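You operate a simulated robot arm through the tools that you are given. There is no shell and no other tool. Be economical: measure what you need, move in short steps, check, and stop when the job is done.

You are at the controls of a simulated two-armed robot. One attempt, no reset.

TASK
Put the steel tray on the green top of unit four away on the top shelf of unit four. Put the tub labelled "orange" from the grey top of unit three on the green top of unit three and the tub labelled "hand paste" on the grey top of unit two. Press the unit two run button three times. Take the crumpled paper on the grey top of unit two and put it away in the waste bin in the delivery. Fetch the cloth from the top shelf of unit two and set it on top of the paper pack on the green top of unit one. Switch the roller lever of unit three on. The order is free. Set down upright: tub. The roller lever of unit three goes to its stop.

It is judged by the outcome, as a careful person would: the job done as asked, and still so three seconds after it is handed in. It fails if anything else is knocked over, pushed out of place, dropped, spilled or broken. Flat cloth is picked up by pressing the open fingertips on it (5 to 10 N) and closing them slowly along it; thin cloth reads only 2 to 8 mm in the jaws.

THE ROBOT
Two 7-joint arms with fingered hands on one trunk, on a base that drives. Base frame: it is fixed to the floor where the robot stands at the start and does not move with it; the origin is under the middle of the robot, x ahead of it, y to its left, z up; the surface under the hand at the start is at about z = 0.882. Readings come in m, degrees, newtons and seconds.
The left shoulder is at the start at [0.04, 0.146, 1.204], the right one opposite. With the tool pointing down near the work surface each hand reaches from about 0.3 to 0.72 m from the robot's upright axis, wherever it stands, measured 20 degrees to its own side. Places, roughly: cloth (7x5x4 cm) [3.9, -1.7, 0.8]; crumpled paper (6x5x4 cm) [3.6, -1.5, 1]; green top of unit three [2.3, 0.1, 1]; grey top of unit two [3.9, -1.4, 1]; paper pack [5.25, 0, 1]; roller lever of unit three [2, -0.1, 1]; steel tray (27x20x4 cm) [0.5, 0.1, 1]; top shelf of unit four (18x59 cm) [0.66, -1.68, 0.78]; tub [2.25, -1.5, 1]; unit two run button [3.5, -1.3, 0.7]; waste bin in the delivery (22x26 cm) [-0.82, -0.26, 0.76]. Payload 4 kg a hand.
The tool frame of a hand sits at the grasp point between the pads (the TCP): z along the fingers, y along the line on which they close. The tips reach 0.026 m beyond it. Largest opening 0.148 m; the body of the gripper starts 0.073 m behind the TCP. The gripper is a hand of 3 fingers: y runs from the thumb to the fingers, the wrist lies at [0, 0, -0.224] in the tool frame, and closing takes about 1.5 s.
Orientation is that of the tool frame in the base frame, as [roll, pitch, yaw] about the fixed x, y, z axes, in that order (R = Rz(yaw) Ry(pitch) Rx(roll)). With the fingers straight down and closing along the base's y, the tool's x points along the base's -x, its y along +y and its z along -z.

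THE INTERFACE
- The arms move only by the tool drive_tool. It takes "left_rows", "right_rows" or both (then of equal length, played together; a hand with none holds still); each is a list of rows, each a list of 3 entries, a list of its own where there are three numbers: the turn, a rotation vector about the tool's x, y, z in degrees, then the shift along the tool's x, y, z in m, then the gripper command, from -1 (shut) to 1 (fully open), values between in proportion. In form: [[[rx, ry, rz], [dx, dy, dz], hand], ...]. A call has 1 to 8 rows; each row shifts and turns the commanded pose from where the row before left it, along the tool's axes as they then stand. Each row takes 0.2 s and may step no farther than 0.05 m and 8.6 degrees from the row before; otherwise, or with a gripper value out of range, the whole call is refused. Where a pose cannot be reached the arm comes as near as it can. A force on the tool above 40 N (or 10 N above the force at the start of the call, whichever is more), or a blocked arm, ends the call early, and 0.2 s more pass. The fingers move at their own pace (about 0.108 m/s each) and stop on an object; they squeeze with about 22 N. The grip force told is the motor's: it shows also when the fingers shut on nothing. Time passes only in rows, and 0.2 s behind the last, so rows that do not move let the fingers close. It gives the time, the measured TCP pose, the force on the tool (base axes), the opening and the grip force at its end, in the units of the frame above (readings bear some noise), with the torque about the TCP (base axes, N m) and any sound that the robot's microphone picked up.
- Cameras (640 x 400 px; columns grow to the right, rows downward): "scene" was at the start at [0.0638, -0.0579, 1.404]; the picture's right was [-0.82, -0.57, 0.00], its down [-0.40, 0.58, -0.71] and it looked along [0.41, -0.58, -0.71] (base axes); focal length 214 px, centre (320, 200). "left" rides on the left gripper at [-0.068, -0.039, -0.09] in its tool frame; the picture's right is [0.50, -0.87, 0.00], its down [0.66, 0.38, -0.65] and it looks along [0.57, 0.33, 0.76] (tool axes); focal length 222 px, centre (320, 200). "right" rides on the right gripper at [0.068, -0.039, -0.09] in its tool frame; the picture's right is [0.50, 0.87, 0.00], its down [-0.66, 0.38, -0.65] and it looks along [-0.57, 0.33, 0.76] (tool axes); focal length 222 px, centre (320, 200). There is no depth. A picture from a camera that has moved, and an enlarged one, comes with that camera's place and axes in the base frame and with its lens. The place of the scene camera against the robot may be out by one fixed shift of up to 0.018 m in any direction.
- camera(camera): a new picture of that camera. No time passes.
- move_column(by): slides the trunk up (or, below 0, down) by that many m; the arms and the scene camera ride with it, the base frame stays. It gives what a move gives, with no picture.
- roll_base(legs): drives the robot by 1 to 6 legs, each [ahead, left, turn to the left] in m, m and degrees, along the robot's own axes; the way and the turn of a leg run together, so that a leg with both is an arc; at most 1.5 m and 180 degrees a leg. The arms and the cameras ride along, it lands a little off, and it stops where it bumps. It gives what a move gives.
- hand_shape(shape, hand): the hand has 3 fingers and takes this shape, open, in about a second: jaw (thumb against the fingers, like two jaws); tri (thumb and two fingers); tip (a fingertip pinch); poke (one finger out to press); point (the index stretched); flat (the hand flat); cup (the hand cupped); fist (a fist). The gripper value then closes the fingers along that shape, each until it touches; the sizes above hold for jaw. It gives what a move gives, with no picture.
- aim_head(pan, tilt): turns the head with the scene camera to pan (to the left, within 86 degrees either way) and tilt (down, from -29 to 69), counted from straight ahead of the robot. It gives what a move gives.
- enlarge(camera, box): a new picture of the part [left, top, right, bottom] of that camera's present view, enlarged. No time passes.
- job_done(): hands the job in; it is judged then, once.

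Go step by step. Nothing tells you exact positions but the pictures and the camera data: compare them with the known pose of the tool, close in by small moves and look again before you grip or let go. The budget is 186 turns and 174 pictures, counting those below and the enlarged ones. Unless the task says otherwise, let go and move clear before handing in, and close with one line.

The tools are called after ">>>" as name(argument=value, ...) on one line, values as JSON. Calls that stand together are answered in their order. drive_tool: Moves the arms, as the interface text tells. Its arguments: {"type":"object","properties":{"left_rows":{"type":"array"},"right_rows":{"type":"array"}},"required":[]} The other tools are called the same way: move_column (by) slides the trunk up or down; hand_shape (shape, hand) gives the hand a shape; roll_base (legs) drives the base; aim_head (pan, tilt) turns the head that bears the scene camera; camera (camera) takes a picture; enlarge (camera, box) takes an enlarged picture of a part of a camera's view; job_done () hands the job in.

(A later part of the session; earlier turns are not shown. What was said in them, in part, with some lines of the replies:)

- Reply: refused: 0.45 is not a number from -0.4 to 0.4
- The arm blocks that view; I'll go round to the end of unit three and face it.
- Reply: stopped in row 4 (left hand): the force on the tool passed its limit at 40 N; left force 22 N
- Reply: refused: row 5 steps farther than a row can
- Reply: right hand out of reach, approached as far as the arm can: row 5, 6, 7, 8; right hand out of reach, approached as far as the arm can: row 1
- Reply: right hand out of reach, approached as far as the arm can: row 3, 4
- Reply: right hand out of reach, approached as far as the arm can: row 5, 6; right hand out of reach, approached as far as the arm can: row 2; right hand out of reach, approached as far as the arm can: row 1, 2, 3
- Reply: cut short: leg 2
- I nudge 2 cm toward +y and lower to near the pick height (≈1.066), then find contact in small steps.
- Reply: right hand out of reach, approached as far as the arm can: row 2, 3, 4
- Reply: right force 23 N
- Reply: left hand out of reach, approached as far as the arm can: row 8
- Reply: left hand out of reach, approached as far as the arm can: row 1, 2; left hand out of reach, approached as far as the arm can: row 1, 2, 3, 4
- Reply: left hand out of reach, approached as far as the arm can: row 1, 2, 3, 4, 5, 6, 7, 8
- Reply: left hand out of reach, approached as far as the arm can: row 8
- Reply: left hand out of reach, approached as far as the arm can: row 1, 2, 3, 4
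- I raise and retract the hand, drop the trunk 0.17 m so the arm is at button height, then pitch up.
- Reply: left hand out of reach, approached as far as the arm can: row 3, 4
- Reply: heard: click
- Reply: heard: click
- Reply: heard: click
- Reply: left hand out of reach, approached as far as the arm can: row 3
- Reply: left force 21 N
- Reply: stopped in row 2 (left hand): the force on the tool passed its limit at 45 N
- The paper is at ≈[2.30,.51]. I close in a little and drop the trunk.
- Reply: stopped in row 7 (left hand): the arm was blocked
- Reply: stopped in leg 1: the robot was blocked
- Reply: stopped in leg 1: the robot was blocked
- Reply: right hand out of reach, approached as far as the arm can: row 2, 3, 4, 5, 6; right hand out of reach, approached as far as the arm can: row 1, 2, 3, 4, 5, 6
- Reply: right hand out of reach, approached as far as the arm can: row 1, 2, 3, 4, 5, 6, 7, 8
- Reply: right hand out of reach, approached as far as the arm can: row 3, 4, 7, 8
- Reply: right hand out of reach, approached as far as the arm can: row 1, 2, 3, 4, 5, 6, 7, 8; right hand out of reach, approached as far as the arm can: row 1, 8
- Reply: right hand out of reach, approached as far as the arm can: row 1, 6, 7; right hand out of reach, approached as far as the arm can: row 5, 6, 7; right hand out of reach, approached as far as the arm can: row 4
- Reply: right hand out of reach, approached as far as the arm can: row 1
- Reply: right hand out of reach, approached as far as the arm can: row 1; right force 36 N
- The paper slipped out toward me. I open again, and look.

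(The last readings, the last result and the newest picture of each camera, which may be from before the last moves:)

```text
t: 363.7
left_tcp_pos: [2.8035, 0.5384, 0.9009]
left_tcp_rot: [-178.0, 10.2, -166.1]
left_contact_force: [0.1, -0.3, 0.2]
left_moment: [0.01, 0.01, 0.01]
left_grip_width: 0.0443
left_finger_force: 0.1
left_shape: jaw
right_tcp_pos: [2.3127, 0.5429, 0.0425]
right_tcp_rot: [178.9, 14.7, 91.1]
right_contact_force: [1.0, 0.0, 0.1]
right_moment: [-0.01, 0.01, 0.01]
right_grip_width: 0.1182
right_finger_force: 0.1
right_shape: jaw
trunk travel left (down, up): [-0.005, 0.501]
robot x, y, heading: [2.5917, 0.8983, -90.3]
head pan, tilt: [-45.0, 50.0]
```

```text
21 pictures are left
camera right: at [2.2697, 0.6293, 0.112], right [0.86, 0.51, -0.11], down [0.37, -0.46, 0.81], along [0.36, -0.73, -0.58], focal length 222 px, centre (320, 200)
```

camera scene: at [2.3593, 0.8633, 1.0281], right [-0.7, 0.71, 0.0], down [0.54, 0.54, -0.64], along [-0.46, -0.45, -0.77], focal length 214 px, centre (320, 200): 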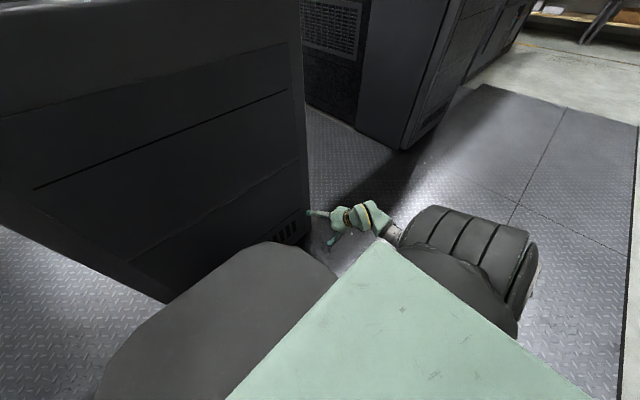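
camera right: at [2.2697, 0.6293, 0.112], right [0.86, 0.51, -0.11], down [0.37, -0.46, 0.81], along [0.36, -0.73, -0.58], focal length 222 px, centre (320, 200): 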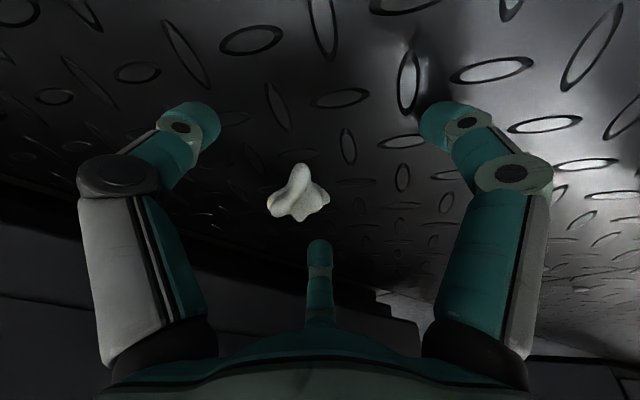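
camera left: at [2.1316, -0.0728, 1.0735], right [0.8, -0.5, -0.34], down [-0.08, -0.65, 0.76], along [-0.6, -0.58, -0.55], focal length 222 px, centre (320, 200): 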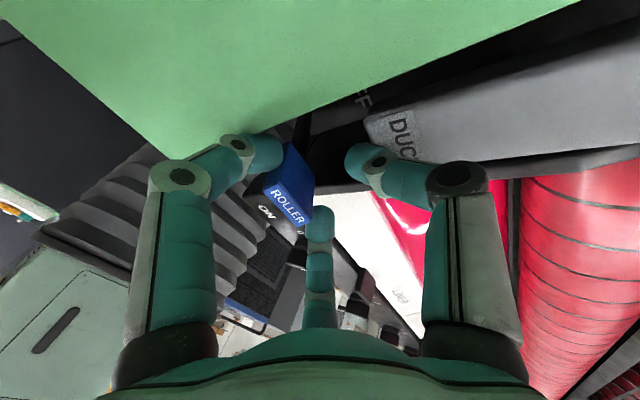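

>>> drive_tool(right_rows=[[[0, 0, 0], [-0.0105, -0.006, 0.002], 0.6], [[0, 0, 0], [0, 0, 0], 0.3], [[0, 0, 0], [0, 0, 0], 0], [[0, 0, 0], [0, 0, 0], -0.3], [[0, 0, 0], [0, 0, 0], -0.6], [[0, 0, 0], [0, 0, 0], -1], [[0, 0, 0], [0, 0, 0], -1], [[0, 0, 0], [0, 0, 0], -1]])

>>> camera(camera="right")

```text
t: 365.5
left_tcp_pos: [2.8039, 0.5404, 0.9004]
left_tcp_rot: [-178.0, 10.2, -166.1]
left_contact_force: [0.1, -0.6, -0.1]
left_moment: [0.03, -0.02, -0.03]
left_grip_width: 0.0446
left_finger_force: 0.1
left_shape: jaw
right_tcp_pos: [2.305, 0.5337, 0.0425]
right_tcp_rot: [178.9, 14.6, 91.1]
right_contact_force: [-1.9, 5.3, 8.0]
right_moment: [0.13, -0.01, 0.04]
right_grip_width: 0.0
right_finger_force: 21.9
right_shape: jaw
trunk travel left (down, up): [-0.005, 0.501]
robot x, y, heading: [2.5936, 0.8976, -90.2]
head pan, tilt: [-45.0, 50.0]
```

```text
20 pictures are left
camera right: at [2.2631, 0.6194, 0.1123], right [0.86, 0.5, -0.11], down [0.38, -0.46, 0.8], along [0.35, -0.73, -0.58], focal length 222 px, centre (320, 200)
```

right: 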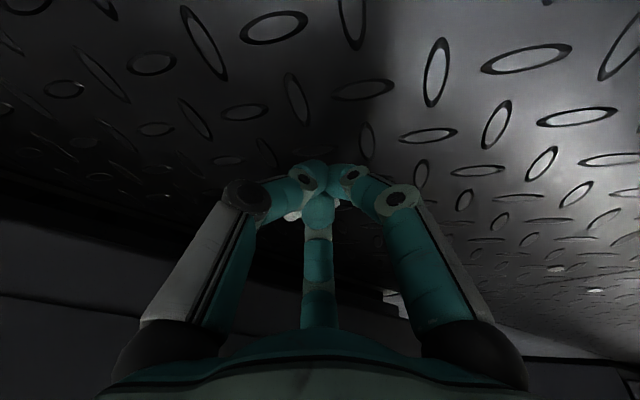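

The fingers ride over it; I need to be lower. I open, lift, shift the base so the hand works closer in, and come down again.

>>> drive_tool(right_rows=[[[0, 0, 0], [0, 0, 0], -0.4], [[0, 0, 0], [0, 0, 0], 0.2], [[0, 0, 0], [0, 0, 0], 0.6], [[0, 0, 0], [0, 0, -0.03], 0.6], [[0, 0, 0], [0, 0, -0.03], 0.6]])

>>> roll_base(legs=[[0.01, -0.08, 0]])

>>> drive_tool(right_rows=[[[0, 0, 0], [0.01, 0.04, 0], 0.6], [[0, 0, 0], [0.0, 0.035, 0], 0.6], [[0, 5, 0], [0, 0, 0.02], 0.6], [[0, 5, 0], [0, 0, 0.02], 0.6], [[0, 0, 0], [0, 0, 0.015], 0.6], [[0, 0, 0], [0, 0, 0], 0.6]])

>>> camera(camera="right")

```text
t: 366.7
left_tcp_pos: [2.8042, 0.5373, 0.8992]
left_tcp_rot: [-178.1, 10.1, -166.0]
left_contact_force: [-0.3, 0.5, 0.1]
left_moment: [0.03, -0.01, 0.02]
left_grip_width: 0.0446
left_finger_force: 0.0
left_shape: jaw
right_tcp_pos: [2.3047, 0.5504, 0.0986]
right_tcp_rot: [178.7, 14.4, 91.0]
right_contact_force: [1.5, 4.2, -2.1]
right_moment: [-0.39, 0.05, -0.05]
right_grip_width: 0.1183
right_finger_force: 0.1
right_shape: jaw
trunk travel left (down, up): [-0.005, 0.501]
robot x, y, heading: [2.5915, 0.8944, -90.4]
head pan, tilt: [-45.0, 50.0]
```

```text
t: 367.8
left_tcp_pos: [2.7213, 0.5288, 0.9006]
left_tcp_rot: [-178.0, 10.1, -165.9]
left_contact_force: [0.0, -0.1, -0.4]
left_moment: [0.01, 0.0, 0.0]
left_grip_width: 0.0445
left_finger_force: 0.0
left_shape: jaw
right_tcp_pos: [2.2234, 0.5375, 0.0992]
right_tcp_rot: [178.7, 14.7, 91.3]
right_contact_force: [0.0, 0.2, 0.9]
right_moment: [0.03, -0.03, -0.04]
right_grip_width: 0.1184
right_finger_force: 0.0
right_shape: jaw
trunk travel left (down, up): [-0.005, 0.501]
robot x, y, heading: [2.5111, 0.8868, -89.8]
head pan, tilt: [-45.0, 50.0]
```

```text
t: 369.2
left_tcp_pos: [2.7232, 0.5301, 0.8998]
left_tcp_rot: [-178.0, 10.1, -165.9]
left_contact_force: [-0.7, 0.0, -0.2]
left_moment: [0.0, -0.04, 0.03]
left_grip_width: 0.0445
left_finger_force: 0.1
left_shape: jaw
right_tcp_pos: [2.2606, 0.5207, 0.05]
right_tcp_rot: [178.8, 4.7, 91.6]
right_contact_force: [0.0, -0.7, 0.1]
right_moment: [-0.02, -0.01, 0.03]
right_grip_width: 0.1186
right_finger_force: 0.1
right_shape: jaw
right hand out of reach, approached as far as the arm can: row 1, 2, 5
trunk travel left (down, up): [-0.005, 0.501]
robot x, y, heading: [2.5139, 0.886, -90.0]
head pan, tilt: [-45.0, 50.0]
```

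```text
19 pictures are left
camera right: at [2.2181, 0.593, 0.134], right [0.85, 0.52, -0.02], down [0.38, -0.59, 0.71], along [0.36, -0.62, -0.7], focal length 222 px, centre (320, 200)
```

right: 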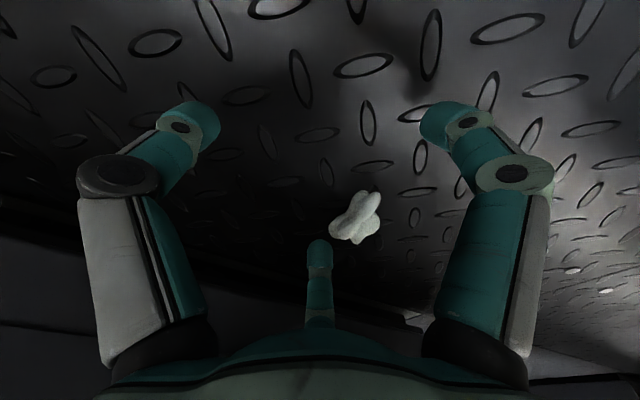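

I need to come closer to get the hand fully down (paper now ≈[2.313,.49]). I lift, pull the hand in, edge the base forward and lower vertically.

>>> drive_tool(right_rows=[[[0, 4.7, 0], [0.02, 0, -0.035], 0.6], [[0, 0, 0], [0.025, 0.015, 0], 0.6], [[0, 0, 0], [0.02, 0.02, 0], 0.6], [[0, 0, 0], [0, 0.02, 0], 0.6], [[0, 0, 0], [0, 0, 0], 0.6]])

>>> roll_base(legs=[[0.09, 0, 0]])

>>> camera(camera="right")

```text
t: 370.4
left_tcp_pos: [2.7238, 0.53, 0.9002]
left_tcp_rot: [-178.0, 10.0, -165.8]
left_contact_force: [0.4, 0.4, 1.1]
left_moment: [0.01, 0.02, 0.01]
left_grip_width: 0.0445
left_finger_force: 0.2
left_shape: jaw
right_tcp_pos: [2.3133, 0.5887, 0.083]
right_tcp_rot: [178.9, 0.0, 91.7]
right_contact_force: [0.4, 0.9, -0.5]
right_moment: [-0.02, 0.01, 0.04]
right_grip_width: 0.1182
right_finger_force: 0.1
right_shape: jaw
trunk travel left (down, up): [-0.005, 0.501]
robot x, y, heading: [2.5115, 0.8875, -89.9]
head pan, tilt: [-45.0, 50.0]
```

```text
t: 371.5
left_tcp_pos: [2.7226, 0.4366, 0.9004]
left_tcp_rot: [-178.1, 10.1, -165.9]
left_contact_force: [1.0, -0.3, 0.4]
left_moment: [0.0, -0.02, 0.02]
left_grip_width: 0.0439
left_finger_force: 0.0
left_shape: jaw
right_tcp_pos: [2.3135, 0.4988, 0.084]
right_tcp_rot: [178.7, 0.0, 91.6]
right_contact_force: [-0.5, -0.3, 0.2]
right_moment: [0.01, -0.01, -0.01]
right_grip_width: 0.1187
right_finger_force: 0.0
right_shape: jaw
trunk travel left (down, up): [-0.005, 0.501]
robot x, y, heading: [2.5102, 0.796, -89.9]
head pan, tilt: [-45.0, 50.0]
```

```text
18 pictures are left
camera right: at [2.2711, 0.5643, 0.1727], right [0.85, 0.52, 0.02], down [0.38, -0.65, 0.66], along [0.36, -0.56, -0.75], focal length 222 px, centre (320, 200)
```

right: 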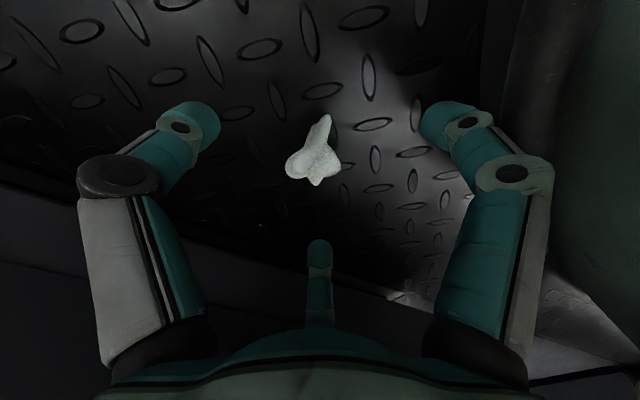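

Well placed: paper ≈[2.316,.489]. Lowering to z≈.033 and closing.

>>> drive_tool(right_rows=[[[0, 0, 0], [-0.009, 0.003, 0.02], 0.6], [[0, 0, 0], [0, 0, 0.02], 0.6], [[0, 0, 0], [0, 0, 0.011], 0.6], [[0, 0, 0], [0, 0, 0], 0.6]])

>>> drive_tool(right_rows=[[[0, 0, 0], [0, 0, 0], 0.2], [[0, 0, 0], [0, 0, 0], 0], [[0, 0, 0], [0, 0, 0], -0.3], [[0, 0, 0], [0, 0, 0], -0.6], [[0, 0, 0], [0, 0, 0], -1], [[0, 0, 0], [0, 0, 0], -1], [[0, 0, 0], [0, 0, 0], -1]])

```text
t: 372.5
left_tcp_pos: [2.7236, 0.4399, 0.9]
left_tcp_rot: [-178.0, 10.0, -165.9]
left_contact_force: [0.5, -0.1, 0.4]
left_moment: [0.03, -0.01, -0.01]
left_grip_width: 0.0444
left_finger_force: 0.0
left_shape: jaw
right_tcp_pos: [2.3194, 0.4891, 0.0301]
right_tcp_rot: [178.8, 0.1, 91.7]
right_contact_force: [-0.5, 0.6, -0.3]
right_moment: [-0.02, -0.03, -0.01]
right_grip_width: 0.1181
right_finger_force: 0.0
right_shape: jaw
trunk travel left (down, up): [-0.005, 0.501]
robot x, y, heading: [2.5085, 0.7976, -90.0]
head pan, tilt: [-45.0, 50.0]
```

```text
t: 374.1
left_tcp_pos: [2.7242, 0.4395, 0.9003]
left_tcp_rot: [-178.0, 10.2, -165.9]
left_contact_force: [0.0, 0.2, 0.6]
left_moment: [-0.02, 0.0, 0.01]
left_grip_width: 0.0446
left_finger_force: 0.1
left_shape: jaw
right_tcp_pos: [2.3196, 0.4887, 0.0318]
right_tcp_rot: [178.9, 0.2, 91.5]
right_contact_force: [3.5, 0.1, 18.8]
right_moment: [0.49, -0.29, -0.11]
right_grip_width: 0.0367
right_finger_force: 22.4
right_shape: jaw
trunk travel left (down, up): [-0.005, 0.501]
robot x, y, heading: [2.5109, 0.7944, -90.2]
head pan, tilt: [-45.0, 50.0]
```

Gripped at 37 mm. Lifting gently and checking.

>>> drive_tool(right_rows=[[[0, 0, 0], [0, 0, -0.01], -1], [[0, 0, 0], [0, 0, -0.015], -1], [[0, 0, 0], [0, 0, -0.02], -1], [[0, 0, 0], [0, 0, -0.02], -1], [[0, 0, 0], [0, 0, -0.02], -1], [[0, 0, 0], [0, 0, 0], -1]])

>>> camera(camera="right")

```text
t: 375.5
left_tcp_pos: [2.7222, 0.4387, 0.899]
left_tcp_rot: [-178.0, 10.1, -165.9]
left_contact_force: [0.2, 0.5, -0.9]
left_moment: [-0.01, -0.03, 0.01]
left_grip_width: 0.0443
left_finger_force: 0.1
left_shape: jaw
right_tcp_pos: [2.3154, 0.4879, 0.1169]
right_tcp_rot: [178.9, -0.1, 91.6]
right_contact_force: [0.1, 0.2, -0.3]
right_moment: [-0.01, -0.02, -0.01]
right_grip_width: 0.0331
right_finger_force: 22.0
right_shape: jaw
trunk travel left (down, up): [-0.005, 0.501]
robot x, y, heading: [2.5098, 0.7977, -90.0]
head pan, tilt: [-45.0, 50.0]
```

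```text
17 pictures are left
camera right: at [2.272, 0.5548, 0.2066], right [0.85, 0.52, 0.02], down [0.38, -0.65, 0.66], along [0.36, -0.56, -0.75], focal length 222 px, centre (320, 200)
```

right: 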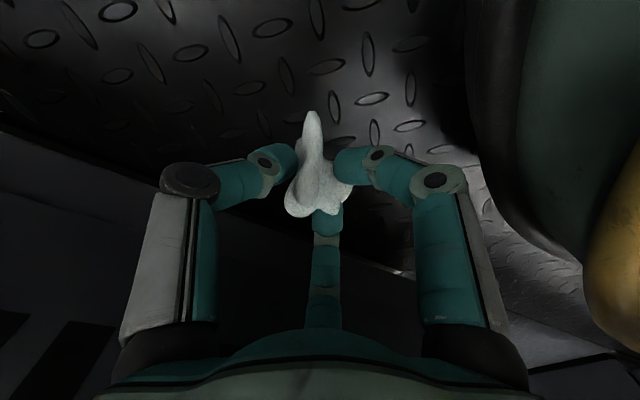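

Held at 33 mm. I take it straight to the bin now: raise, and drive along the left aisle to beyond unit four.

>>> move_column(by=0.4)

>>> roll_base(legs=[[-0.2, 0, 0], [0, -0.8, 0], [0, -0.8, 0], [0, -0.85, 0]])

>>> drive_tool(right_rows=[[[0, 0, 0], [0, 0, -0.04], -1], [[0, 0, 0], [0, 0, -0.04], -1], [[0, 0, 0], [0, 0, -0.04], -1], [[0, 0, 0], [0, 0, -0.04], -1], [[0, 0, 0], [0, 0, -0.04], -1], [[0, 0, 0], [0, 0, -0.04], -1], [[0, 0, 0], [0, 0, -0.04], -1], [[0, 0, 0], [0, 0, -0.04], -1]])

>>> aim_head(pan=-45, tilt=35)

>>> camera(camera="scene")

```text
t: 379.3
left_tcp_pos: [2.7244, 0.438, 1.2984]
left_tcp_rot: [-178.1, 10.2, -165.9]
left_contact_force: [1.0, 0.1, 0.3]
left_moment: [0.01, -0.01, -0.01]
left_grip_width: 0.0444
left_finger_force: 0.1
left_shape: jaw
right_tcp_pos: [2.3147, 0.4876, 0.5161]
right_tcp_rot: [178.8, 0.0, 91.6]
right_contact_force: [0.0, -0.1, -0.3]
right_moment: [0.03, 0.01, 0.01]
right_grip_width: 0.033
right_finger_force: 22.5
right_shape: jaw
trunk travel left (down, up): [-0.405, 0.101]
robot x, y, heading: [2.5108, 0.8008, -89.8]
head pan, tilt: [-45.0, 50.0]
```

```text
t: 392.9
left_tcp_pos: [0.273, 0.5926, 1.3004]
left_tcp_rot: [-178.0, 10.1, -165.2]
left_contact_force: [0.0, -0.5, -0.5]
left_moment: [-0.01, 0.0, -0.02]
left_grip_width: 0.0442
left_finger_force: 0.1
left_shape: jaw
right_tcp_pos: [-0.1381, 0.6389, 0.515]
right_tcp_rot: [178.9, 0.0, 92.4]
right_contact_force: [-0.8, 0.2, 0.3]
right_moment: [0.03, -0.01, 0.0]
right_grip_width: 0.0329
right_finger_force: 21.9
right_shape: jaw
trunk travel left (down, up): [-0.405, 0.101]
robot x, y, heading: [0.0553, 0.9461, -89.1]
head pan, tilt: [-45.0, 50.0]
```

```text
t: 394.6
left_tcp_pos: [0.2725, 0.593, 1.2999]
left_tcp_rot: [-178.0, 10.1, -165.1]
left_contact_force: [0.5, 0.7, 0.0]
left_moment: [-0.01, -0.03, 0.0]
left_grip_width: 0.0444
left_finger_force: 0.1
left_shape: jaw
right_tcp_pos: [-0.1435, 0.6376, 0.8347]
right_tcp_rot: [178.8, -0.2, 92.4]
right_contact_force: [-0.5, -0.5, -0.6]
right_moment: [0.03, 0.0, -0.01]
right_grip_width: 0.033
right_finger_force: 21.9
right_shape: jaw
trunk travel left (down, up): [-0.405, 0.101]
robot x, y, heading: [0.0538, 0.9464, -89.1]
head pan, tilt: [-45.0, 50.0]
```

```text
t: 395.4
left_tcp_pos: [0.2716, 0.5923, 1.2986]
left_tcp_rot: [-178.0, 10.0, -165.1]
left_contact_force: [-0.8, 0.7, 1.2]
left_moment: [0.02, 0.01, 0.02]
left_grip_width: 0.0445
left_finger_force: 0.0
left_shape: jaw
right_tcp_pos: [-0.1425, 0.6373, 0.8338]
right_tcp_rot: [178.8, 0.0, 92.4]
right_contact_force: [-1.0, 0.4, 0.7]
right_moment: [0.01, 0.0, -0.02]
right_grip_width: 0.0329
right_finger_force: 21.8
right_shape: jaw
trunk travel left (down, up): [-0.405, 0.101]
robot x, y, heading: [0.0568, 0.9472, -89.1]
head pan, tilt: [-45.0, 35.0]
```

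```text
16 pictures are left
camera scene: at [-0.008, 0.8735, 1.4489], right [-0.72, 0.7, 0.0], down [0.4, 0.41, -0.82], along [-0.57, -0.59, -0.57], focal length 214 px, centre (320, 200)
```

scene: 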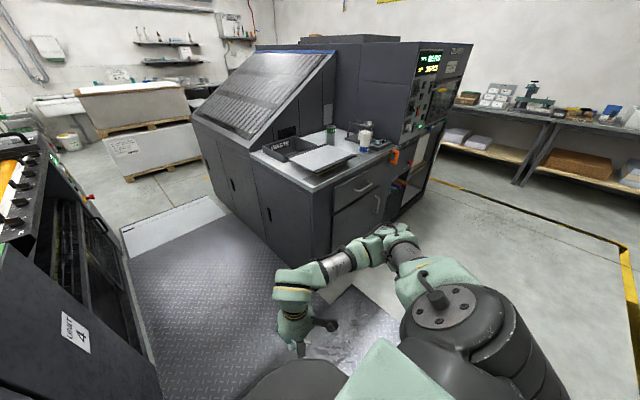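

The bin marked WASTE stands at the front of the delivery's worktop (≈[−.82,−.26]), and the paper is still held. I raise the hand, turn to face −x, and drive alongside.

>>> drive_tool(right_rows=[[[0, 0, 0], [0, 0, -0.04], -1], [[0, 0, 0], [0, 0, -0.04], -1], [[0, 0, 0], [0, 0, -0.04], -1], [[0, 0, 0], [0, 0, -0.04], -1], [[0, 0, 0], [0, 0, -0.04], -1], [[0, 0, 0], [0, 0, -0.04], -1], [[0, 0, 0], [0, 0, -0.03], -1]])

>>> roll_base(legs=[[0, 0, -90.9], [0, 0.7, 0], [0, 0.7, 0], [0.25, 0, 0]])

>>> aim_head(pan=-15, tilt=40)

>>> camera(camera="scene")

```text
t: 397.0
left_tcp_pos: [0.2729, 0.5939, 1.2987]
left_tcp_rot: [-178.0, 10.1, -165.1]
left_contact_force: [-0.1, 0.4, -0.8]
left_moment: [0.0, 0.0, 0.03]
left_grip_width: 0.0444
left_finger_force: 0.1
left_shape: jaw
right_tcp_pos: [-0.1488, 0.6377, 1.1048]
right_tcp_rot: [178.9, -0.1, 92.4]
right_contact_force: [1.2, 0.2, -0.7]
right_moment: [-0.01, -0.03, 0.02]
right_grip_width: 0.0326
right_finger_force: 22.2
right_shape: jaw
trunk travel left (down, up): [-0.405, 0.101]
robot x, y, heading: [0.0567, 0.9458, -89.3]
head pan, tilt: [-45.0, 35.0]
```

```text
t: 409.6
left_tcp_pos: [-0.5497, -0.6538, 1.3003]
left_tcp_rot: [-177.9, 10.1, 103.7]
left_contact_force: [0.3, 0.0, -1.0]
left_moment: [-0.02, 0.04, 0.05]
left_grip_width: 0.0444
left_finger_force: 0.0
left_shape: jaw
right_tcp_pos: [-0.4982, -0.2337, 1.1051]
right_tcp_rot: [178.7, 0.1, 1.3]
right_contact_force: [0.5, 0.0, 0.1]
right_moment: [0.01, 0.0, -0.01]
right_grip_width: 0.0322
right_finger_force: 22.1
right_shape: jaw
trunk travel left (down, up): [-0.405, 0.101]
robot x, y, heading: [-0.1973, -0.445, 179.6]
head pan, tilt: [-45.0, 35.0]
```

```text
t: 410.5
left_tcp_pos: [-0.5524, -0.6544, 1.3]
left_tcp_rot: [-178.0, 10.2, 103.7]
left_contact_force: [-0.6, 0.0, 0.3]
left_moment: [-0.01, 0.01, -0.02]
left_grip_width: 0.0442
left_finger_force: 0.1
left_shape: jaw
right_tcp_pos: [-0.4986, -0.2339, 1.1046]
right_tcp_rot: [178.8, 0.0, 1.3]
right_contact_force: [-1.0, 0.3, -0.5]
right_moment: [-0.01, 0.0, 0.01]
right_grip_width: 0.0329
right_finger_force: 22.0
right_shape: jaw
trunk travel left (down, up): [-0.405, 0.101]
robot x, y, heading: [-0.1964, -0.4416, 179.7]
head pan, tilt: [-15.0, 40.0]
```

```text
15 pictures are left
camera scene: at [-0.2987, -0.4136, 1.4414], right [0.27, 0.96, 0.0], down [0.62, -0.17, -0.77], along [-0.74, 0.2, -0.64], focal length 214 px, centre (320, 200)
```

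scene: 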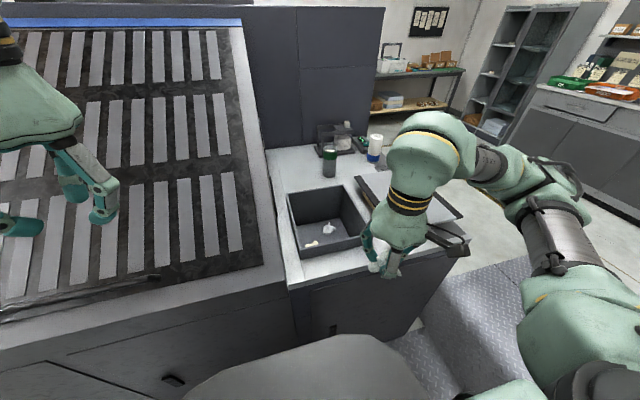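

The bin is open-topped with its centre ≈[−.815,−.263], rim ≈.93. I drive 0.2 m closer and reach over it.

>>> roll_base(legs=[[0.2, 0, 0]])

>>> drive_tool(right_rows=[[[0, 0, 0], [-0.04, 0.01, 0], -1], [[0, 0, 0], [-0.04, 0.01, 0], -1], [[0, 0, 0], [-0.035, 0.008, 0], -1], [[0, 0, 0], [0, 0, 0.035], -1], [[0, 0, 0], [0, 0, 0.035], -1], [[0, 0, 0], [0, 0, 0.03], -1], [[0, 0, 0], [0, 0, 0], -1]])

>>> camera(camera="right")

>>> camera(camera="scene")

```text
t: 411.9
left_tcp_pos: [-0.696, -0.656, 1.2968]
left_tcp_rot: [-178.4, 10.2, 104.0]
left_contact_force: [-0.6, -0.2, -1.1]
left_moment: [0.02, -0.11, 0.02]
left_grip_width: 0.0445
left_finger_force: 0.1
left_shape: jaw
right_tcp_pos: [-0.6443, -0.2341, 1.1016]
right_tcp_rot: [178.8, -0.4, 1.6]
right_contact_force: [-0.6, 0.1, 0.6]
right_moment: [-0.02, -0.09, 0.01]
right_grip_width: 0.0328
right_finger_force: 21.9
right_shape: jaw
trunk travel left (down, up): [-0.405, 0.101]
robot x, y, heading: [-0.3298, -0.4426, -180.2]
head pan, tilt: [-15.0, 40.0]
stopped in leg 1: the robot was blocked; the commanded pose is now the measured one
```

```text
t: 413.5
left_tcp_pos: [-0.6859, -0.6555, 1.3001]
left_tcp_rot: [-178.0, 10.1, 104.1]
left_contact_force: [-1.4, 0.2, -0.4]
left_moment: [0.01, 0.01, -0.02]
left_grip_width: 0.0445
left_finger_force: 0.1
left_shape: jaw
right_tcp_pos: [-0.7516, -0.2685, 1.0047]
right_tcp_rot: [178.8, 0.0, 1.6]
right_contact_force: [-0.1, -0.5, -0.6]
right_moment: [0.0, 0.04, 0.01]
right_grip_width: 0.033
right_finger_force: 22.1
right_shape: jaw
trunk travel left (down, up): [-0.405, 0.101]
robot x, y, heading: [-0.3309, -0.4432, -180.0]
head pan, tilt: [-15.0, 40.0]
```

```text
14 pictures are left
camera right: at [-0.6849, -0.2272, 1.0941], right [0.52, -0.85, 0.02], down [-0.64, -0.38, 0.66], along [-0.56, -0.36, -0.75], focal length 222 px, centre (320, 200)
```

right: 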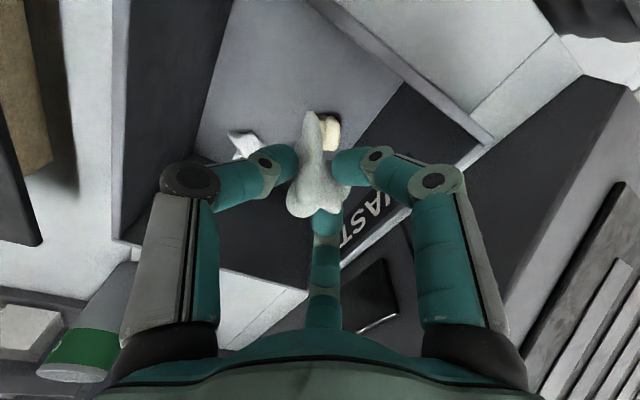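

```text
13 pictures are left
camera scene: at [-0.4356, -0.4139, 1.4414], right [0.26, 0.97, 0.0], down [0.62, -0.17, -0.77], along [-0.74, 0.2, -0.64], focal length 214 px, centre (320, 200)
```

scene: 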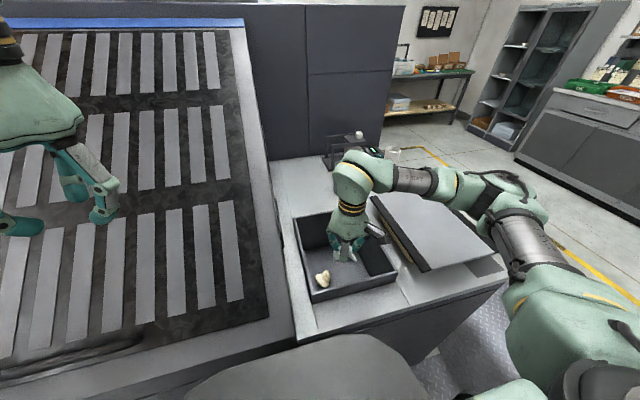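

The hand is over the open bin. I lower a bit more and release.

>>> drive_tool(right_rows=[[[0, 0, 0], [-0.015, 0, 0.025], -1], [[0, 0, 0], [0, 0, 0.03], -1], [[0, 0, 0], [0, 0, 0], -0.3], [[0, 0, 0], [0, 0, 0], 0.1], [[0, 0, 0], [0, 0, 0], 0.3], [[0, 0, 0], [0, 0, 0], 0.4], [[0, 0, 0], [0, 0, -0.03], 0.4], [[0, 0, 0], [0, 0, -0.04], 0.4]])

>>> drive_tool(right_rows=[[[0, 0, 0], [0, 0, -0.045], 0.4], [[0, 0, 0], [0, 0, -0.045], 0.4], [[0, 0, 0], [0, 0, -0.045], 0.4], [[0, 0, 0], [0.03, 0, -0.03], 0.4], [[0, 0, 0], [0.04, 0, 0], 0.4], [[0, 0, 0], [0.04, 0, 0], 0.4]])

>>> enlarge(camera="scene", box=[270, 180, 430, 320])

```text
t: 415.3
left_tcp_pos: [-0.6868, -0.6554, 1.2994]
left_tcp_rot: [-178.0, 10.1, 104.1]
left_contact_force: [-0.5, 0.5, -0.1]
left_moment: [0.0, 0.01, 0.02]
left_grip_width: 0.0445
left_finger_force: 0.0
left_shape: jaw
right_tcp_pos: [-0.7668, -0.2696, 1.0228]
right_tcp_rot: [178.9, 0.0, 1.7]
right_contact_force: [0.7, -0.1, -0.6]
right_moment: [0.02, -0.01, 0.01]
right_grip_width: 0.1033
right_finger_force: 0.1
right_shape: jaw
trunk travel left (down, up): [-0.405, 0.101]
robot x, y, heading: [-0.3263, -0.4413, -180.0]
head pan, tilt: [-15.0, 40.0]
```

```text
t: 416.7
left_tcp_pos: [-0.6872, -0.6556, 1.3003]
left_tcp_rot: [-178.0, 10.1, 104.1]
left_contact_force: [-0.5, -0.5, 0.1]
left_moment: [0.0, -0.04, 0.0]
left_grip_width: 0.0445
left_finger_force: 0.1
left_shape: jaw
right_tcp_pos: [-0.6577, -0.2599, 1.1851]
right_tcp_rot: [178.9, 0.0, 1.6]
right_contact_force: [-0.8, 0.4, 0.2]
right_moment: [0.03, 0.01, 0.03]
right_grip_width: 0.1033
right_finger_force: 0.1
right_shape: jaw
trunk travel left (down, up): [-0.405, 0.101]
robot x, y, heading: [-0.3286, -0.4456, -180.1]
head pan, tilt: [-15.0, 40.0]
```

```text
2.86 times, centred on (350, 250) of scene
camera zoom: at [-0.4357, -0.4137, 1.4414], right [0.26, 0.97, 0.0], down [0.62, -0.17, -0.77], along [-0.74, 0.2, -0.64], focal length 613 px, centre (234, 57)
```

zoom: 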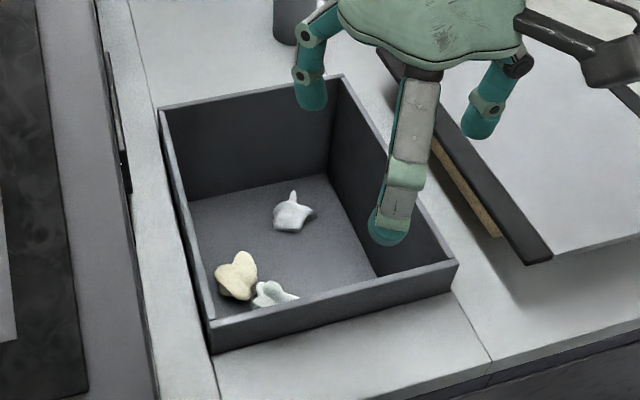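

The paper lies in the waste bin. Last item: the cloth on unit two's top shelf (≈[3.885,−1.675]). I drive round by the right-hand aisle.

>>> roll_base(legs=[[-0.35, 0, 0.2], [0, 0.92, 0], [0, 0.92, 0], [-1.25, 0, 0], [-1.25, 0, 0], [-1.2, 0, 0]])

```text
t: 445.5
left_tcp_pos: [3.4134, -2.4869, 1.2996]
left_tcp_rot: [-178.1, 10.1, 104.2]
left_contact_force: [0.4, -0.2, -0.8]
left_moment: [-0.02, 0.02, -0.01]
left_grip_width: 0.0443
left_finger_force: 0.0
left_shape: jaw
right_tcp_pos: [3.4429, -2.0928, 1.1838]
right_tcp_rot: [178.8, 0.0, 1.6]
right_contact_force: [0.1, -0.3, -0.2]
right_moment: [-0.01, 0.0, -0.01]
right_grip_width: 0.1032
right_finger_force: 0.0
right_shape: jaw
trunk travel left (down, up): [-0.405, 0.101]
robot x, y, heading: [3.7765, -2.2713, -180.0]
head pan, tilt: [-15.0, 40.0]
```

>>> roll_base(legs=[[0, 0, -90]])

>>> aim_head(pan=-10, tilt=50)

>>> enlarge(camera="scene", box=[200, 100, 440, 300])

```text
t: 449.7
left_tcp_pos: [3.5614, -1.916, 1.2992]
left_tcp_rot: [-178.1, 10.1, 13.9]
left_contact_force: [0.0, -0.1, -0.4]
left_moment: [0.02, -0.03, -0.04]
left_grip_width: 0.0441
left_finger_force: 0.1
left_shape: jaw
right_tcp_pos: [3.9565, -1.9474, 1.1843]
right_tcp_rot: [178.7, 0.0, -88.6]
right_contact_force: [0.6, 0.5, 0.3]
right_moment: [0.0, 0.02, -0.02]
right_grip_width: 0.1031
right_finger_force: 0.1
right_shape: jaw
trunk travel left (down, up): [-0.405, 0.101]
robot x, y, heading: [3.7712, -2.2764, 89.8]
head pan, tilt: [-15.0, 40.0]
```

```text
t: 450.5
left_tcp_pos: [3.5616, -1.9161, 1.2999]
left_tcp_rot: [-178.1, 10.1, 13.9]
left_contact_force: [-1.0, 0.2, 0.7]
left_moment: [-0.01, -0.02, 0.0]
left_grip_width: 0.0443
left_finger_force: 0.1
left_shape: jaw
right_tcp_pos: [3.9562, -1.9481, 1.1842]
right_tcp_rot: [178.8, -0.1, -88.5]
right_contact_force: [0.0, -0.1, -0.3]
right_moment: [0.01, 0.0, 0.0]
right_grip_width: 0.1034
right_finger_force: 0.1
right_shape: jaw
trunk travel left (down, up): [-0.405, 0.101]
robot x, y, heading: [3.7733, -2.2746, 90.1]
head pan, tilt: [-10.0, 50.0]
```

```text
2.00 times, centred on (320, 200) of scene
camera zoom: at [3.7815, -2.1698, 1.4272], right [0.98, -0.18, 0.0], down [-0.14, -0.75, -0.64], along [0.11, 0.63, -0.77], focal length 429 px, centre (320, 200)
```

zoom: 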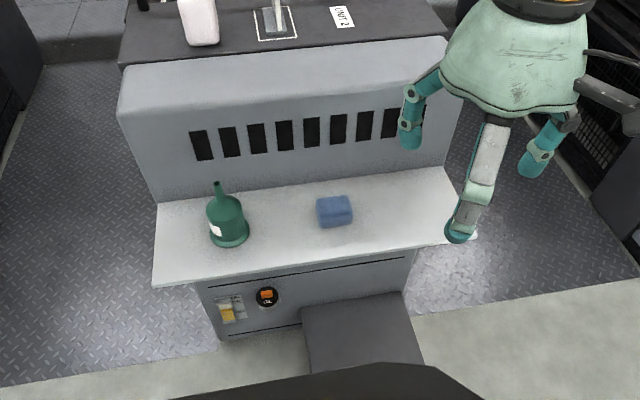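

The cloth is at ≈[3.89,−1.687], the oil bottle well to its left. I edge forward, move the right hand over it and lower the trunk.

>>> roll_base(legs=[[0.07, 0, 0]])

>>> drive_tool(right_rows=[[[0, 0, 0], [-0.04, 0.013, 0], 0.6], [[0, 0, 0], [-0.04, 0.013, 0], 0.6], [[0, 0, 0], [-0.04, 0.013, 0], 0.6], [[0, 0, 0], [-0.04, 0.013, 0], 0.6], [[0, 0, 0], [-0.033, 0.014, 0], 0.6], [[0, 0, 0], [0, 0, 0], 0.6]])

>>> move_column(by=-0.27)

>>> camera(camera="right")

```text
t: 451.5
left_tcp_pos: [3.5615, -1.855, 1.3021]
left_tcp_rot: [-177.6, 9.9, 13.9]
left_contact_force: [-0.2, -0.1, 0.4]
left_moment: [0.03, -0.01, -0.04]
left_grip_width: 0.0444
left_finger_force: 0.1
left_shape: jaw
right_tcp_pos: [3.9561, -1.8854, 1.1872]
right_tcp_rot: [178.8, 0.4, -88.6]
right_contact_force: [-0.4, -0.7, 0.6]
right_moment: [0.03, -0.02, -0.03]
right_grip_width: 0.1035
right_finger_force: 0.1
right_shape: jaw
trunk travel left (down, up): [-0.405, 0.101]
robot x, y, heading: [3.771, -2.2051, 90.0]
head pan, tilt: [-10.0, 50.0]
```

```text
t: 452.9
left_tcp_pos: [3.5627, -1.8482, 1.2993]
left_tcp_rot: [-177.9, 10.0, 13.8]
left_contact_force: [0.5, 0.6, -0.3]
left_moment: [-0.01, 0.01, -0.03]
left_grip_width: 0.0443
left_finger_force: 0.0
left_shape: jaw
right_tcp_pos: [3.8854, -1.6858, 1.1841]
right_tcp_rot: [178.9, 0.0, -88.5]
right_contact_force: [-0.3, -0.6, -0.3]
right_moment: [-0.01, 0.02, -0.02]
right_grip_width: 0.1182
right_finger_force: 0.0
right_shape: jaw
trunk travel left (down, up): [-0.405, 0.101]
robot x, y, heading: [3.772, -2.2082, 89.8]
head pan, tilt: [-10.0, 50.0]
```

```text
t: 455.6
left_tcp_pos: [3.5612, -1.8482, 1.0303]
left_tcp_rot: [-177.9, 10.1, 13.8]
left_contact_force: [0.0, 0.5, -0.5]
left_moment: [0.03, 0.0, -0.01]
left_grip_width: 0.0445
left_finger_force: 0.0
left_shape: jaw
right_tcp_pos: [3.8848, -1.686, 0.9144]
right_tcp_rot: [178.7, 0.0, -88.7]
right_contact_force: [0.4, 0.3, -0.3]
right_moment: [-0.02, -0.03, 0.01]
right_grip_width: 0.1183
right_finger_force: 0.1
right_shape: jaw
trunk travel left (down, up): [-0.135, 0.371]
robot x, y, heading: [3.7716, -2.2084, 90.1]
head pan, tilt: [-10.0, 50.0]
```

```text
10 pictures are left
camera right: at [3.9275, -1.7545, 1.0056], right [-0.85, -0.52, 0.02], down [-0.38, 0.65, 0.66], along [-0.36, 0.56, -0.75], focal length 222 px, centre (320, 200)
```

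right: 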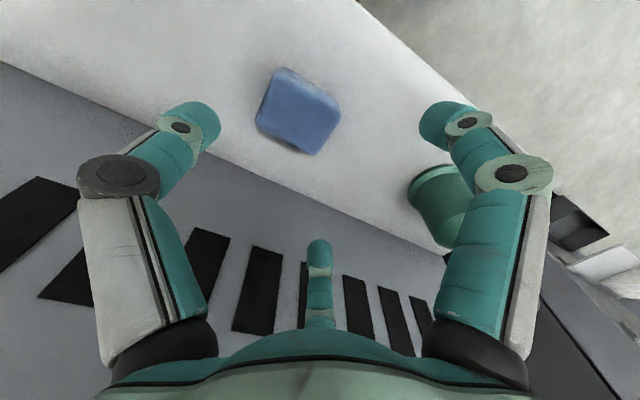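

Cloth centre ≈[3.902,−1.689]. I shift 16 mm, descend and close softly.

>>> drive_tool(right_rows=[[[0, 0, 0], [0.002, -0.016, 0.02], 0.6], [[0, 0, 0], [0, 0, 0.035], 0.6], [[0, 0, 0], [0, 0, 0.03], 0.6], [[0, 0, 0], [0, 0, 0.014], 0.6], [[0, 0, 0], [0, 0, 0], 0.6]])

>>> drive_tool(right_rows=[[[0, 0, 0], [0, 0, 0], 0.2], [[0, 0, 0], [0, 0, 0], 0], [[0, 0, 0], [0, 0, 0], -0.3], [[0, 0, 0], [0, 0, 0], -0.6], [[0, 0, 0], [0, 0, 0], -1], [[0, 0, 0], [0, 0, 0], -1]])

```text
t: 456.8
left_tcp_pos: [3.5611, -1.8478, 1.0304]
left_tcp_rot: [-178.0, 10.0, 13.9]
left_contact_force: [-0.5, 0.2, -0.1]
left_moment: [-0.02, 0.01, -0.01]
left_grip_width: 0.0444
left_finger_force: 0.1
left_shape: jaw
right_tcp_pos: [3.9003, -1.6874, 0.8175]
right_tcp_rot: [178.8, -0.1, -88.7]
right_contact_force: [0.2, 0.1, 1.0]
right_moment: [0.02, -0.03, -0.02]
right_grip_width: 0.118
right_finger_force: 0.1
right_shape: jaw
trunk travel left (down, up): [-0.135, 0.371]
robot x, y, heading: [3.7749, -2.2056, 90.0]
head pan, tilt: [-10.0, 50.0]
```

```text
t: 458.2
left_tcp_pos: [3.5611, -1.8475, 1.0298]
left_tcp_rot: [-177.9, 10.1, 13.8]
left_contact_force: [-0.3, -0.5, -0.4]
left_moment: [0.02, 0.0, 0.03]
left_grip_width: 0.0445
left_finger_force: 0.2
left_shape: jaw
right_tcp_pos: [3.9004, -1.6886, 0.8158]
right_tcp_rot: [178.8, -0.1, -88.6]
right_contact_force: [0.3, 0.3, 0.4]
right_moment: [0.01, -0.03, 0.03]
right_grip_width: 0.0514
right_finger_force: 22.1
right_shape: jaw
trunk travel left (down, up): [-0.135, 0.371]
robot x, y, heading: [3.7722, -2.2043, 89.8]
head pan, tilt: [-10.0, 50.0]
```

Gripped at 51 mm. Lifting and checking.

>>> drive_tool(right_rows=[[[0, 0, 0], [0, 0, -0.01], -1], [[0, 0, 0], [0, 0, -0.02], -1], [[0, 0, 0], [0, 0, -0.03], -1], [[0, 0, 0], [0, 0, -0.04], -1], [[0, 0, 0], [0, 0, -0.04], -1], [[0, 0, 0], [0.04, 0, 0], -1], [[0, 0, 0], [0.04, 0, 0], -1], [[0, 0, 0], [0.04, 0, 0], -1]])

>>> move_column(by=0.37)

>>> camera(camera="right")

```text
t: 460.0
left_tcp_pos: [3.5615, -1.849, 1.032]
left_tcp_rot: [-177.9, 10.0, 14.0]
left_contact_force: [0.3, -0.5, 0.4]
left_moment: [-0.01, -0.02, 0.01]
left_grip_width: 0.0442
left_finger_force: 0.0
left_shape: jaw
right_tcp_pos: [3.9025, -1.8095, 0.9573]
right_tcp_rot: [178.8, 0.2, -88.6]
right_contact_force: [-0.2, 0.4, -0.8]
right_moment: [0.01, 0.0, -0.01]
right_grip_width: 0.0506
right_finger_force: 22.0
right_shape: jaw
trunk travel left (down, up): [-0.135, 0.371]
robot x, y, heading: [3.7722, -2.2085, 90.0]
head pan, tilt: [-10.0, 50.0]
```

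```text
t: 463.6
left_tcp_pos: [3.5612, -1.8482, 1.3993]
left_tcp_rot: [-178.0, 10.2, 13.9]
left_contact_force: [0.0, -0.5, 0.4]
left_moment: [0.03, -0.02, -0.02]
left_grip_width: 0.0446
left_finger_force: 0.1
left_shape: jaw
right_tcp_pos: [3.9035, -1.8067, 1.3264]
right_tcp_rot: [178.8, 0.1, -88.5]
right_contact_force: [0.4, -0.5, -1.4]
right_moment: [0.01, 0.03, 0.03]
right_grip_width: 0.0508
right_finger_force: 21.9
right_shape: jaw
trunk travel left (down, up): [-0.505, 0.001]
robot x, y, heading: [3.7714, -2.2053, 90.1]
head pan, tilt: [-10.0, 50.0]
```

```text
9 pictures are left
camera right: at [3.9459, -1.8746, 1.4165], right [-0.85, -0.52, 0.02], down [-0.38, 0.65, 0.66], along [-0.36, 0.56, -0.75], focal length 222 px, centre (320, 200)
```

right: 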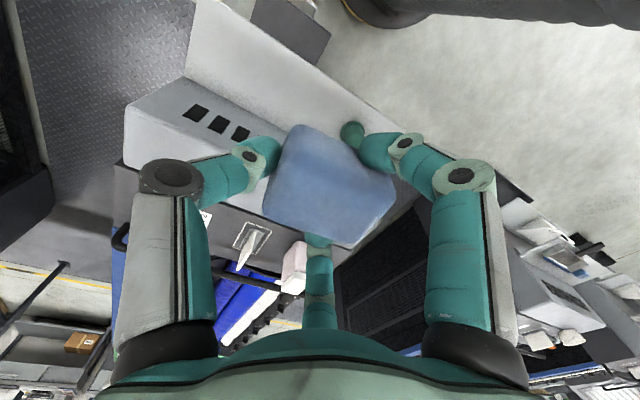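

The cloth is securely held. I drive round into the gap before unit one, toward the paper pack.

>>> roll_base(legs=[[0, -0.06, -90], [0.86, 0, 0], [0, 1.2, 0], [0, 1.15, 0]])

>>> aim_head(pan=-10, tilt=45)

>>> camera(camera="scene")

```text
t: 482.9
left_tcp_pos: [5.0244, 0.2815, 1.3984]
left_tcp_rot: [-178.0, 10.1, -75.8]
left_contact_force: [-1.1, 0.1, 0.1]
left_moment: [-0.02, 0.02, -0.01]
left_grip_width: 0.0445
left_finger_force: 0.1
left_shape: jaw
right_tcp_pos: [5.0671, -0.06, 1.3258]
right_tcp_rot: [178.8, 0.0, -178.2]
right_contact_force: [-0.1, -0.4, -0.6]
right_moment: [0.05, -0.02, -0.01]
right_grip_width: 0.0512
right_finger_force: 21.9
right_shape: jaw
trunk travel left (down, up): [-0.505, 0.001]
robot x, y, heading: [4.6659, 0.0728, 0.0]
head pan, tilt: [-10.0, 50.0]
```

```text
t: 483.6
left_tcp_pos: [5.0248, 0.2825, 1.402]
left_tcp_rot: [-177.9, 10.1, -75.7]
left_contact_force: [0.0, -0.3, -0.3]
left_moment: [-0.01, 0.02, -0.01]
left_grip_width: 0.0442
left_finger_force: 0.0
left_shape: jaw
right_tcp_pos: [5.0664, -0.0589, 1.3261]
right_tcp_rot: [178.8, 0.0, -178.3]
right_contact_force: [0.1, 0.1, -0.2]
right_moment: [0.02, -0.01, 0.0]
right_grip_width: 0.0506
right_finger_force: 22.1
right_shape: jaw
trunk travel left (down, up): [-0.505, 0.001]
robot x, y, heading: [4.6659, 0.0699, 0.1]
head pan, tilt: [-10.0, 45.0]
```

```text
8 pictures are left
camera scene: at [4.7646, 0.0659, 1.5337], right [-0.17, -0.99, 0.0], down [-0.7, 0.12, -0.71], along [0.7, -0.12, -0.71], focal length 214 px, centre (320, 200)
```

scene: 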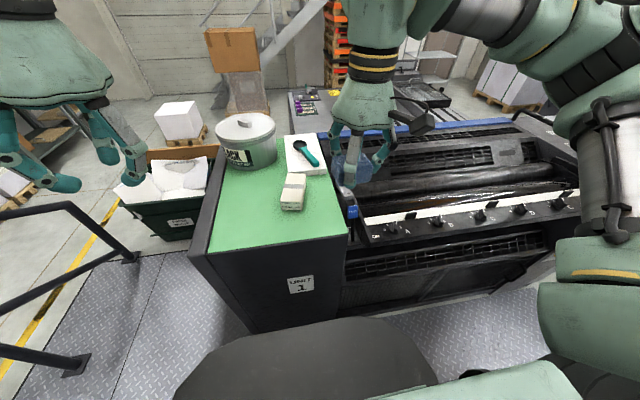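

>>> enlarge(camera="scene", box=[250, 120, 370, 240])

```text
3.33 times, centred on (310, 180) of scene
camera zoom: at [4.7646, 0.0659, 1.5337], right [-0.17, -0.99, 0.0], down [-0.7, 0.12, -0.71], along [0.7, -0.12, -0.71], focal length 715 px, centre (353, 267)
```

zoom: 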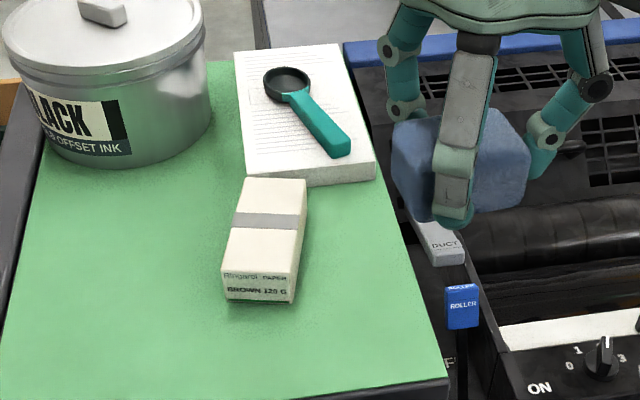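

The "Ringard PAPER" block is the paper pack: top ≈[5.335,.057], z≈1.037, about 14×7 cm. I move closer and left so it lies on the right arm's side, and lower the trunk.

>>> roll_base(legs=[[0, 0.13, 0], [0.12, 0, 0]])

>>> move_column(by=-0.14)

```text
t: 485.7
left_tcp_pos: [5.1355, 0.416, 1.4006]
left_tcp_rot: [-177.7, 10.0, -75.6]
left_contact_force: [-0.3, -0.3, -0.1]
left_moment: [-0.01, 0.01, -0.01]
left_grip_width: 0.0444
left_finger_force: 0.1
left_shape: jaw
right_tcp_pos: [5.179, 0.0745, 1.3283]
right_tcp_rot: [178.7, 0.4, -178.1]
right_contact_force: [-0.6, 0.0, -0.1]
right_moment: [0.0, -0.01, 0.01]
right_grip_width: 0.0507
right_finger_force: 22.3
right_shape: jaw
trunk travel left (down, up): [-0.505, 0.001]
robot x, y, heading: [4.7836, 0.205, 0.4]
head pan, tilt: [-10.0, 45.0]
```

```text
t: 487.4
left_tcp_pos: [5.1395, 0.4153, 1.2596]
left_tcp_rot: [-177.9, 10.1, -75.7]
left_contact_force: [0.3, 0.4, -0.2]
left_moment: [-0.01, -0.02, 0.0]
left_grip_width: 0.0443
left_finger_force: 0.1
left_shape: jaw
right_tcp_pos: [5.1835, 0.0725, 1.1848]
right_tcp_rot: [178.7, 0.1, -178.1]
right_contact_force: [0.5, -0.3, -0.9]
right_moment: [0.02, 0.04, 0.01]
right_grip_width: 0.0507
right_finger_force: 21.7
right_shape: jaw
trunk travel left (down, up): [-0.365, 0.141]
robot x, y, heading: [4.7814, 0.205, 0.2]
head pan, tilt: [-10.0, 45.0]
```

>>> drive_tool(right_rows=[[[0, 0, 0], [-0.04, -0.004, 0], -1], [[0, 0, 0], [-0.04, -0.004, 0], -1], [[0, 0, 0], [-0.04, -0.004, 0], -1], [[0, 0, 0], [-0.032, -0.003, 0], -1], [[0, 0, 0], [0, 0, 0.03], -1], [[0, 0, 0], [0, 0, 0.03], -1], [[0, 0, 0], [0, 0, 0], -1]])

>>> enlarge(camera="scene", box=[230, 100, 390, 240])

>>> camera(camera="right")

```text
t: 489.0
left_tcp_pos: [5.1406, 0.4163, 1.2591]
left_tcp_rot: [-177.9, 9.9, -75.7]
left_contact_force: [1.3, -0.4, -0.5]
left_moment: [0.02, 0.02, -0.02]
left_grip_width: 0.0446
left_finger_force: 0.0
left_shape: jaw
right_tcp_pos: [5.3371, 0.0661, 1.1266]
right_tcp_rot: [178.9, 0.1, -178.1]
right_contact_force: [0.4, -0.4, 0.2]
right_moment: [-0.01, -0.02, -0.02]
right_grip_width: 0.0508
right_finger_force: 22.3
right_shape: jaw
trunk travel left (down, up): [-0.365, 0.141]
robot x, y, heading: [4.781, 0.2032, 0.2]
head pan, tilt: [-10.0, 45.0]
```

```text
2.86 times, centred on (310, 170) of scene
camera zoom: at [4.8814, 0.1982, 1.3937], right [-0.17, -0.99, 0.0], down [-0.7, 0.12, -0.71], along [0.7, -0.12, -0.71], focal length 613 px, centre (349, 286)
```

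zoom: 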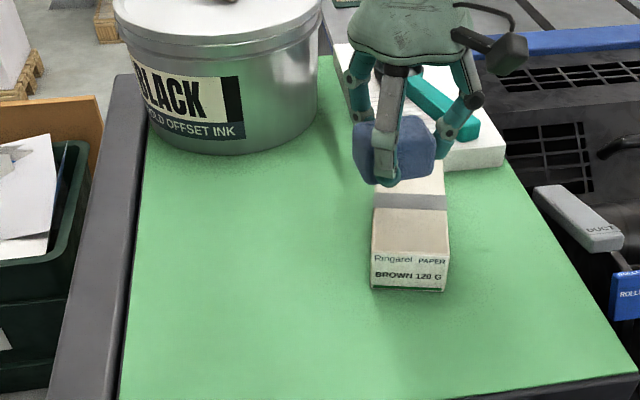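

```text
5 pictures are left
camera right: at [5.2703, 0.0219, 1.2156], right [-0.53, 0.85, 0.02], down [0.64, 0.39, 0.66], along [0.56, 0.36, -0.75], focal length 222 px, centre (320, 200)
```

right: 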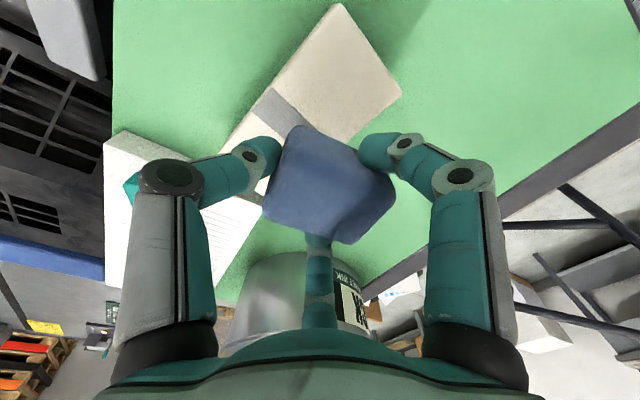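

Pack centre ≈[5.341,.054] by the hand camera too. I shift 11 mm, lower the cloth onto it and release gently.

>>> drive_tool(right_rows=[[[0, 0, 0], [-0.003, -0.011, 0.01], -1], [[0, 0, 0], [0, 0, 0.02], -1], [[0, 0, 0], [0, 0, 0.012], -1], [[0, 0, 0], [0, 0, 0.003], -1], [[0, 0, 0], [0, 0, 0.002], -1], [[0, 0, 0], [0, 0, 0], -1]])

```text
t: 490.4
left_tcp_pos: [5.138, 0.415, 1.2614]
left_tcp_rot: [-178.0, 10.0, -75.6]
left_contact_force: [-0.1, -0.1, 0.8]
left_moment: [0.0, 0.0, -0.03]
left_grip_width: 0.0444
left_finger_force: 0.2
left_shape: jaw
right_tcp_pos: [5.3392, 0.0561, 1.0824]
right_tcp_rot: [178.6, 0.4, -178.2]
right_contact_force: [4.2, -1.4, 21.3]
right_moment: [-0.09, -0.13, 0.03]
right_grip_width: 0.0511
right_finger_force: 22.1
right_shape: jaw
trunk travel left (down, up): [-0.365, 0.141]
robot x, y, heading: [4.7833, 0.2066, 0.3]
head pan, tilt: [-10.0, 45.0]
```

Contact on the pack. Easing off, opening and lifting clear.

>>> drive_tool(right_rows=[[[0, 0, 0], [0, 0, -0.003], -0.25], [[0, 0, 0], [0, 0, 0], -0.1], [[0, 0, 0], [0, 0, 0], 0.1], [[0, 0, 0], [0, 0, 0], 0.3], [[0, 0, 0], [0, 0, -0.015], 0.4], [[0, 0, 0], [0, 0, -0.03], 0.4], [[0, 0, 0], [0, 0, -0.045], 0.4], [[0, 0, 0], [0, 0, -0.045], 0.4]])

>>> enlarge(camera="scene", box=[230, 100, 390, 240])

```text
t: 492.2
left_tcp_pos: [5.1387, 0.416, 1.2597]
left_tcp_rot: [-178.0, 10.0, -75.6]
left_contact_force: [-0.2, -0.4, -0.2]
left_moment: [0.01, -0.02, 0.05]
left_grip_width: 0.0444
left_finger_force: 0.1
left_shape: jaw
right_tcp_pos: [5.3383, 0.0526, 1.2183]
right_tcp_rot: [178.9, 0.1, -178.1]
right_contact_force: [-0.6, -0.1, 0.0]
right_moment: [0.01, 0.0, 0.05]
right_grip_width: 0.1034
right_finger_force: 0.1
right_shape: jaw
trunk travel left (down, up): [-0.365, 0.141]
robot x, y, heading: [4.7864, 0.2001, 0.5]
head pan, tilt: [-10.0, 45.0]
```

```text
2.86 times, centred on (310, 170) of scene
camera zoom: at [4.8804, 0.1986, 1.3938], right [-0.17, -0.99, 0.0], down [-0.7, 0.12, -0.71], along [0.7, -0.12, -0.71], focal length 613 px, centre (349, 286)
```

zoom: 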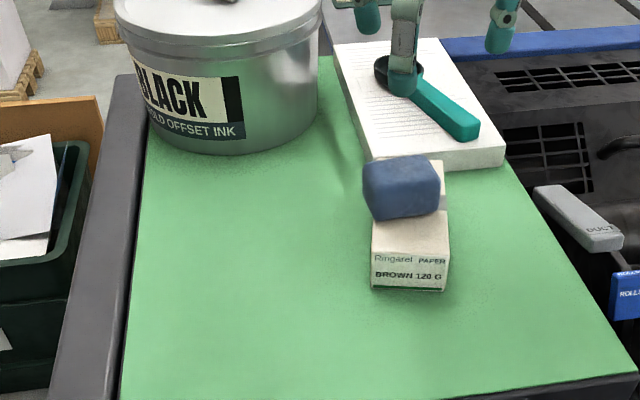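

The cloth rests on the paper pack. I back off a little and hand in.

>>> roll_base(legs=[[-0.15, 0, 0]])

>>> job_done()

```text
t: 493.6
left_tcp_pos: [4.9928, 0.4147, 1.2599]
left_tcp_rot: [-178.1, 10.1, -75.7]
left_contact_force: [0.4, -0.1, -1.6]
left_moment: [-0.01, -0.01, 0.02]
left_grip_width: 0.0444
left_finger_force: 0.1
left_shape: jaw
right_tcp_pos: [5.1933, 0.0508, 1.2154]
right_tcp_rot: [178.7, -0.1, -178.1]
right_contact_force: [0.3, -0.6, -0.2]
right_moment: [0.04, 0.0, 0.0]
right_grip_width: 0.1031
right_finger_force: 0.0
right_shape: jaw
trunk travel left (down, up): [-0.365, 0.141]
robot x, y, heading: [4.6349, 0.2054, 0.0]
head pan, tilt: [-10.0, 45.0]
```

```text
The job is handed in.
```

All seven tasks are done and the job is handed in, but on the way the crumpled paper slipped out of the hand onto the aisle floor (I picked it up and binned it), and the robot arm pressed against unit three's side without visibly moving anything.
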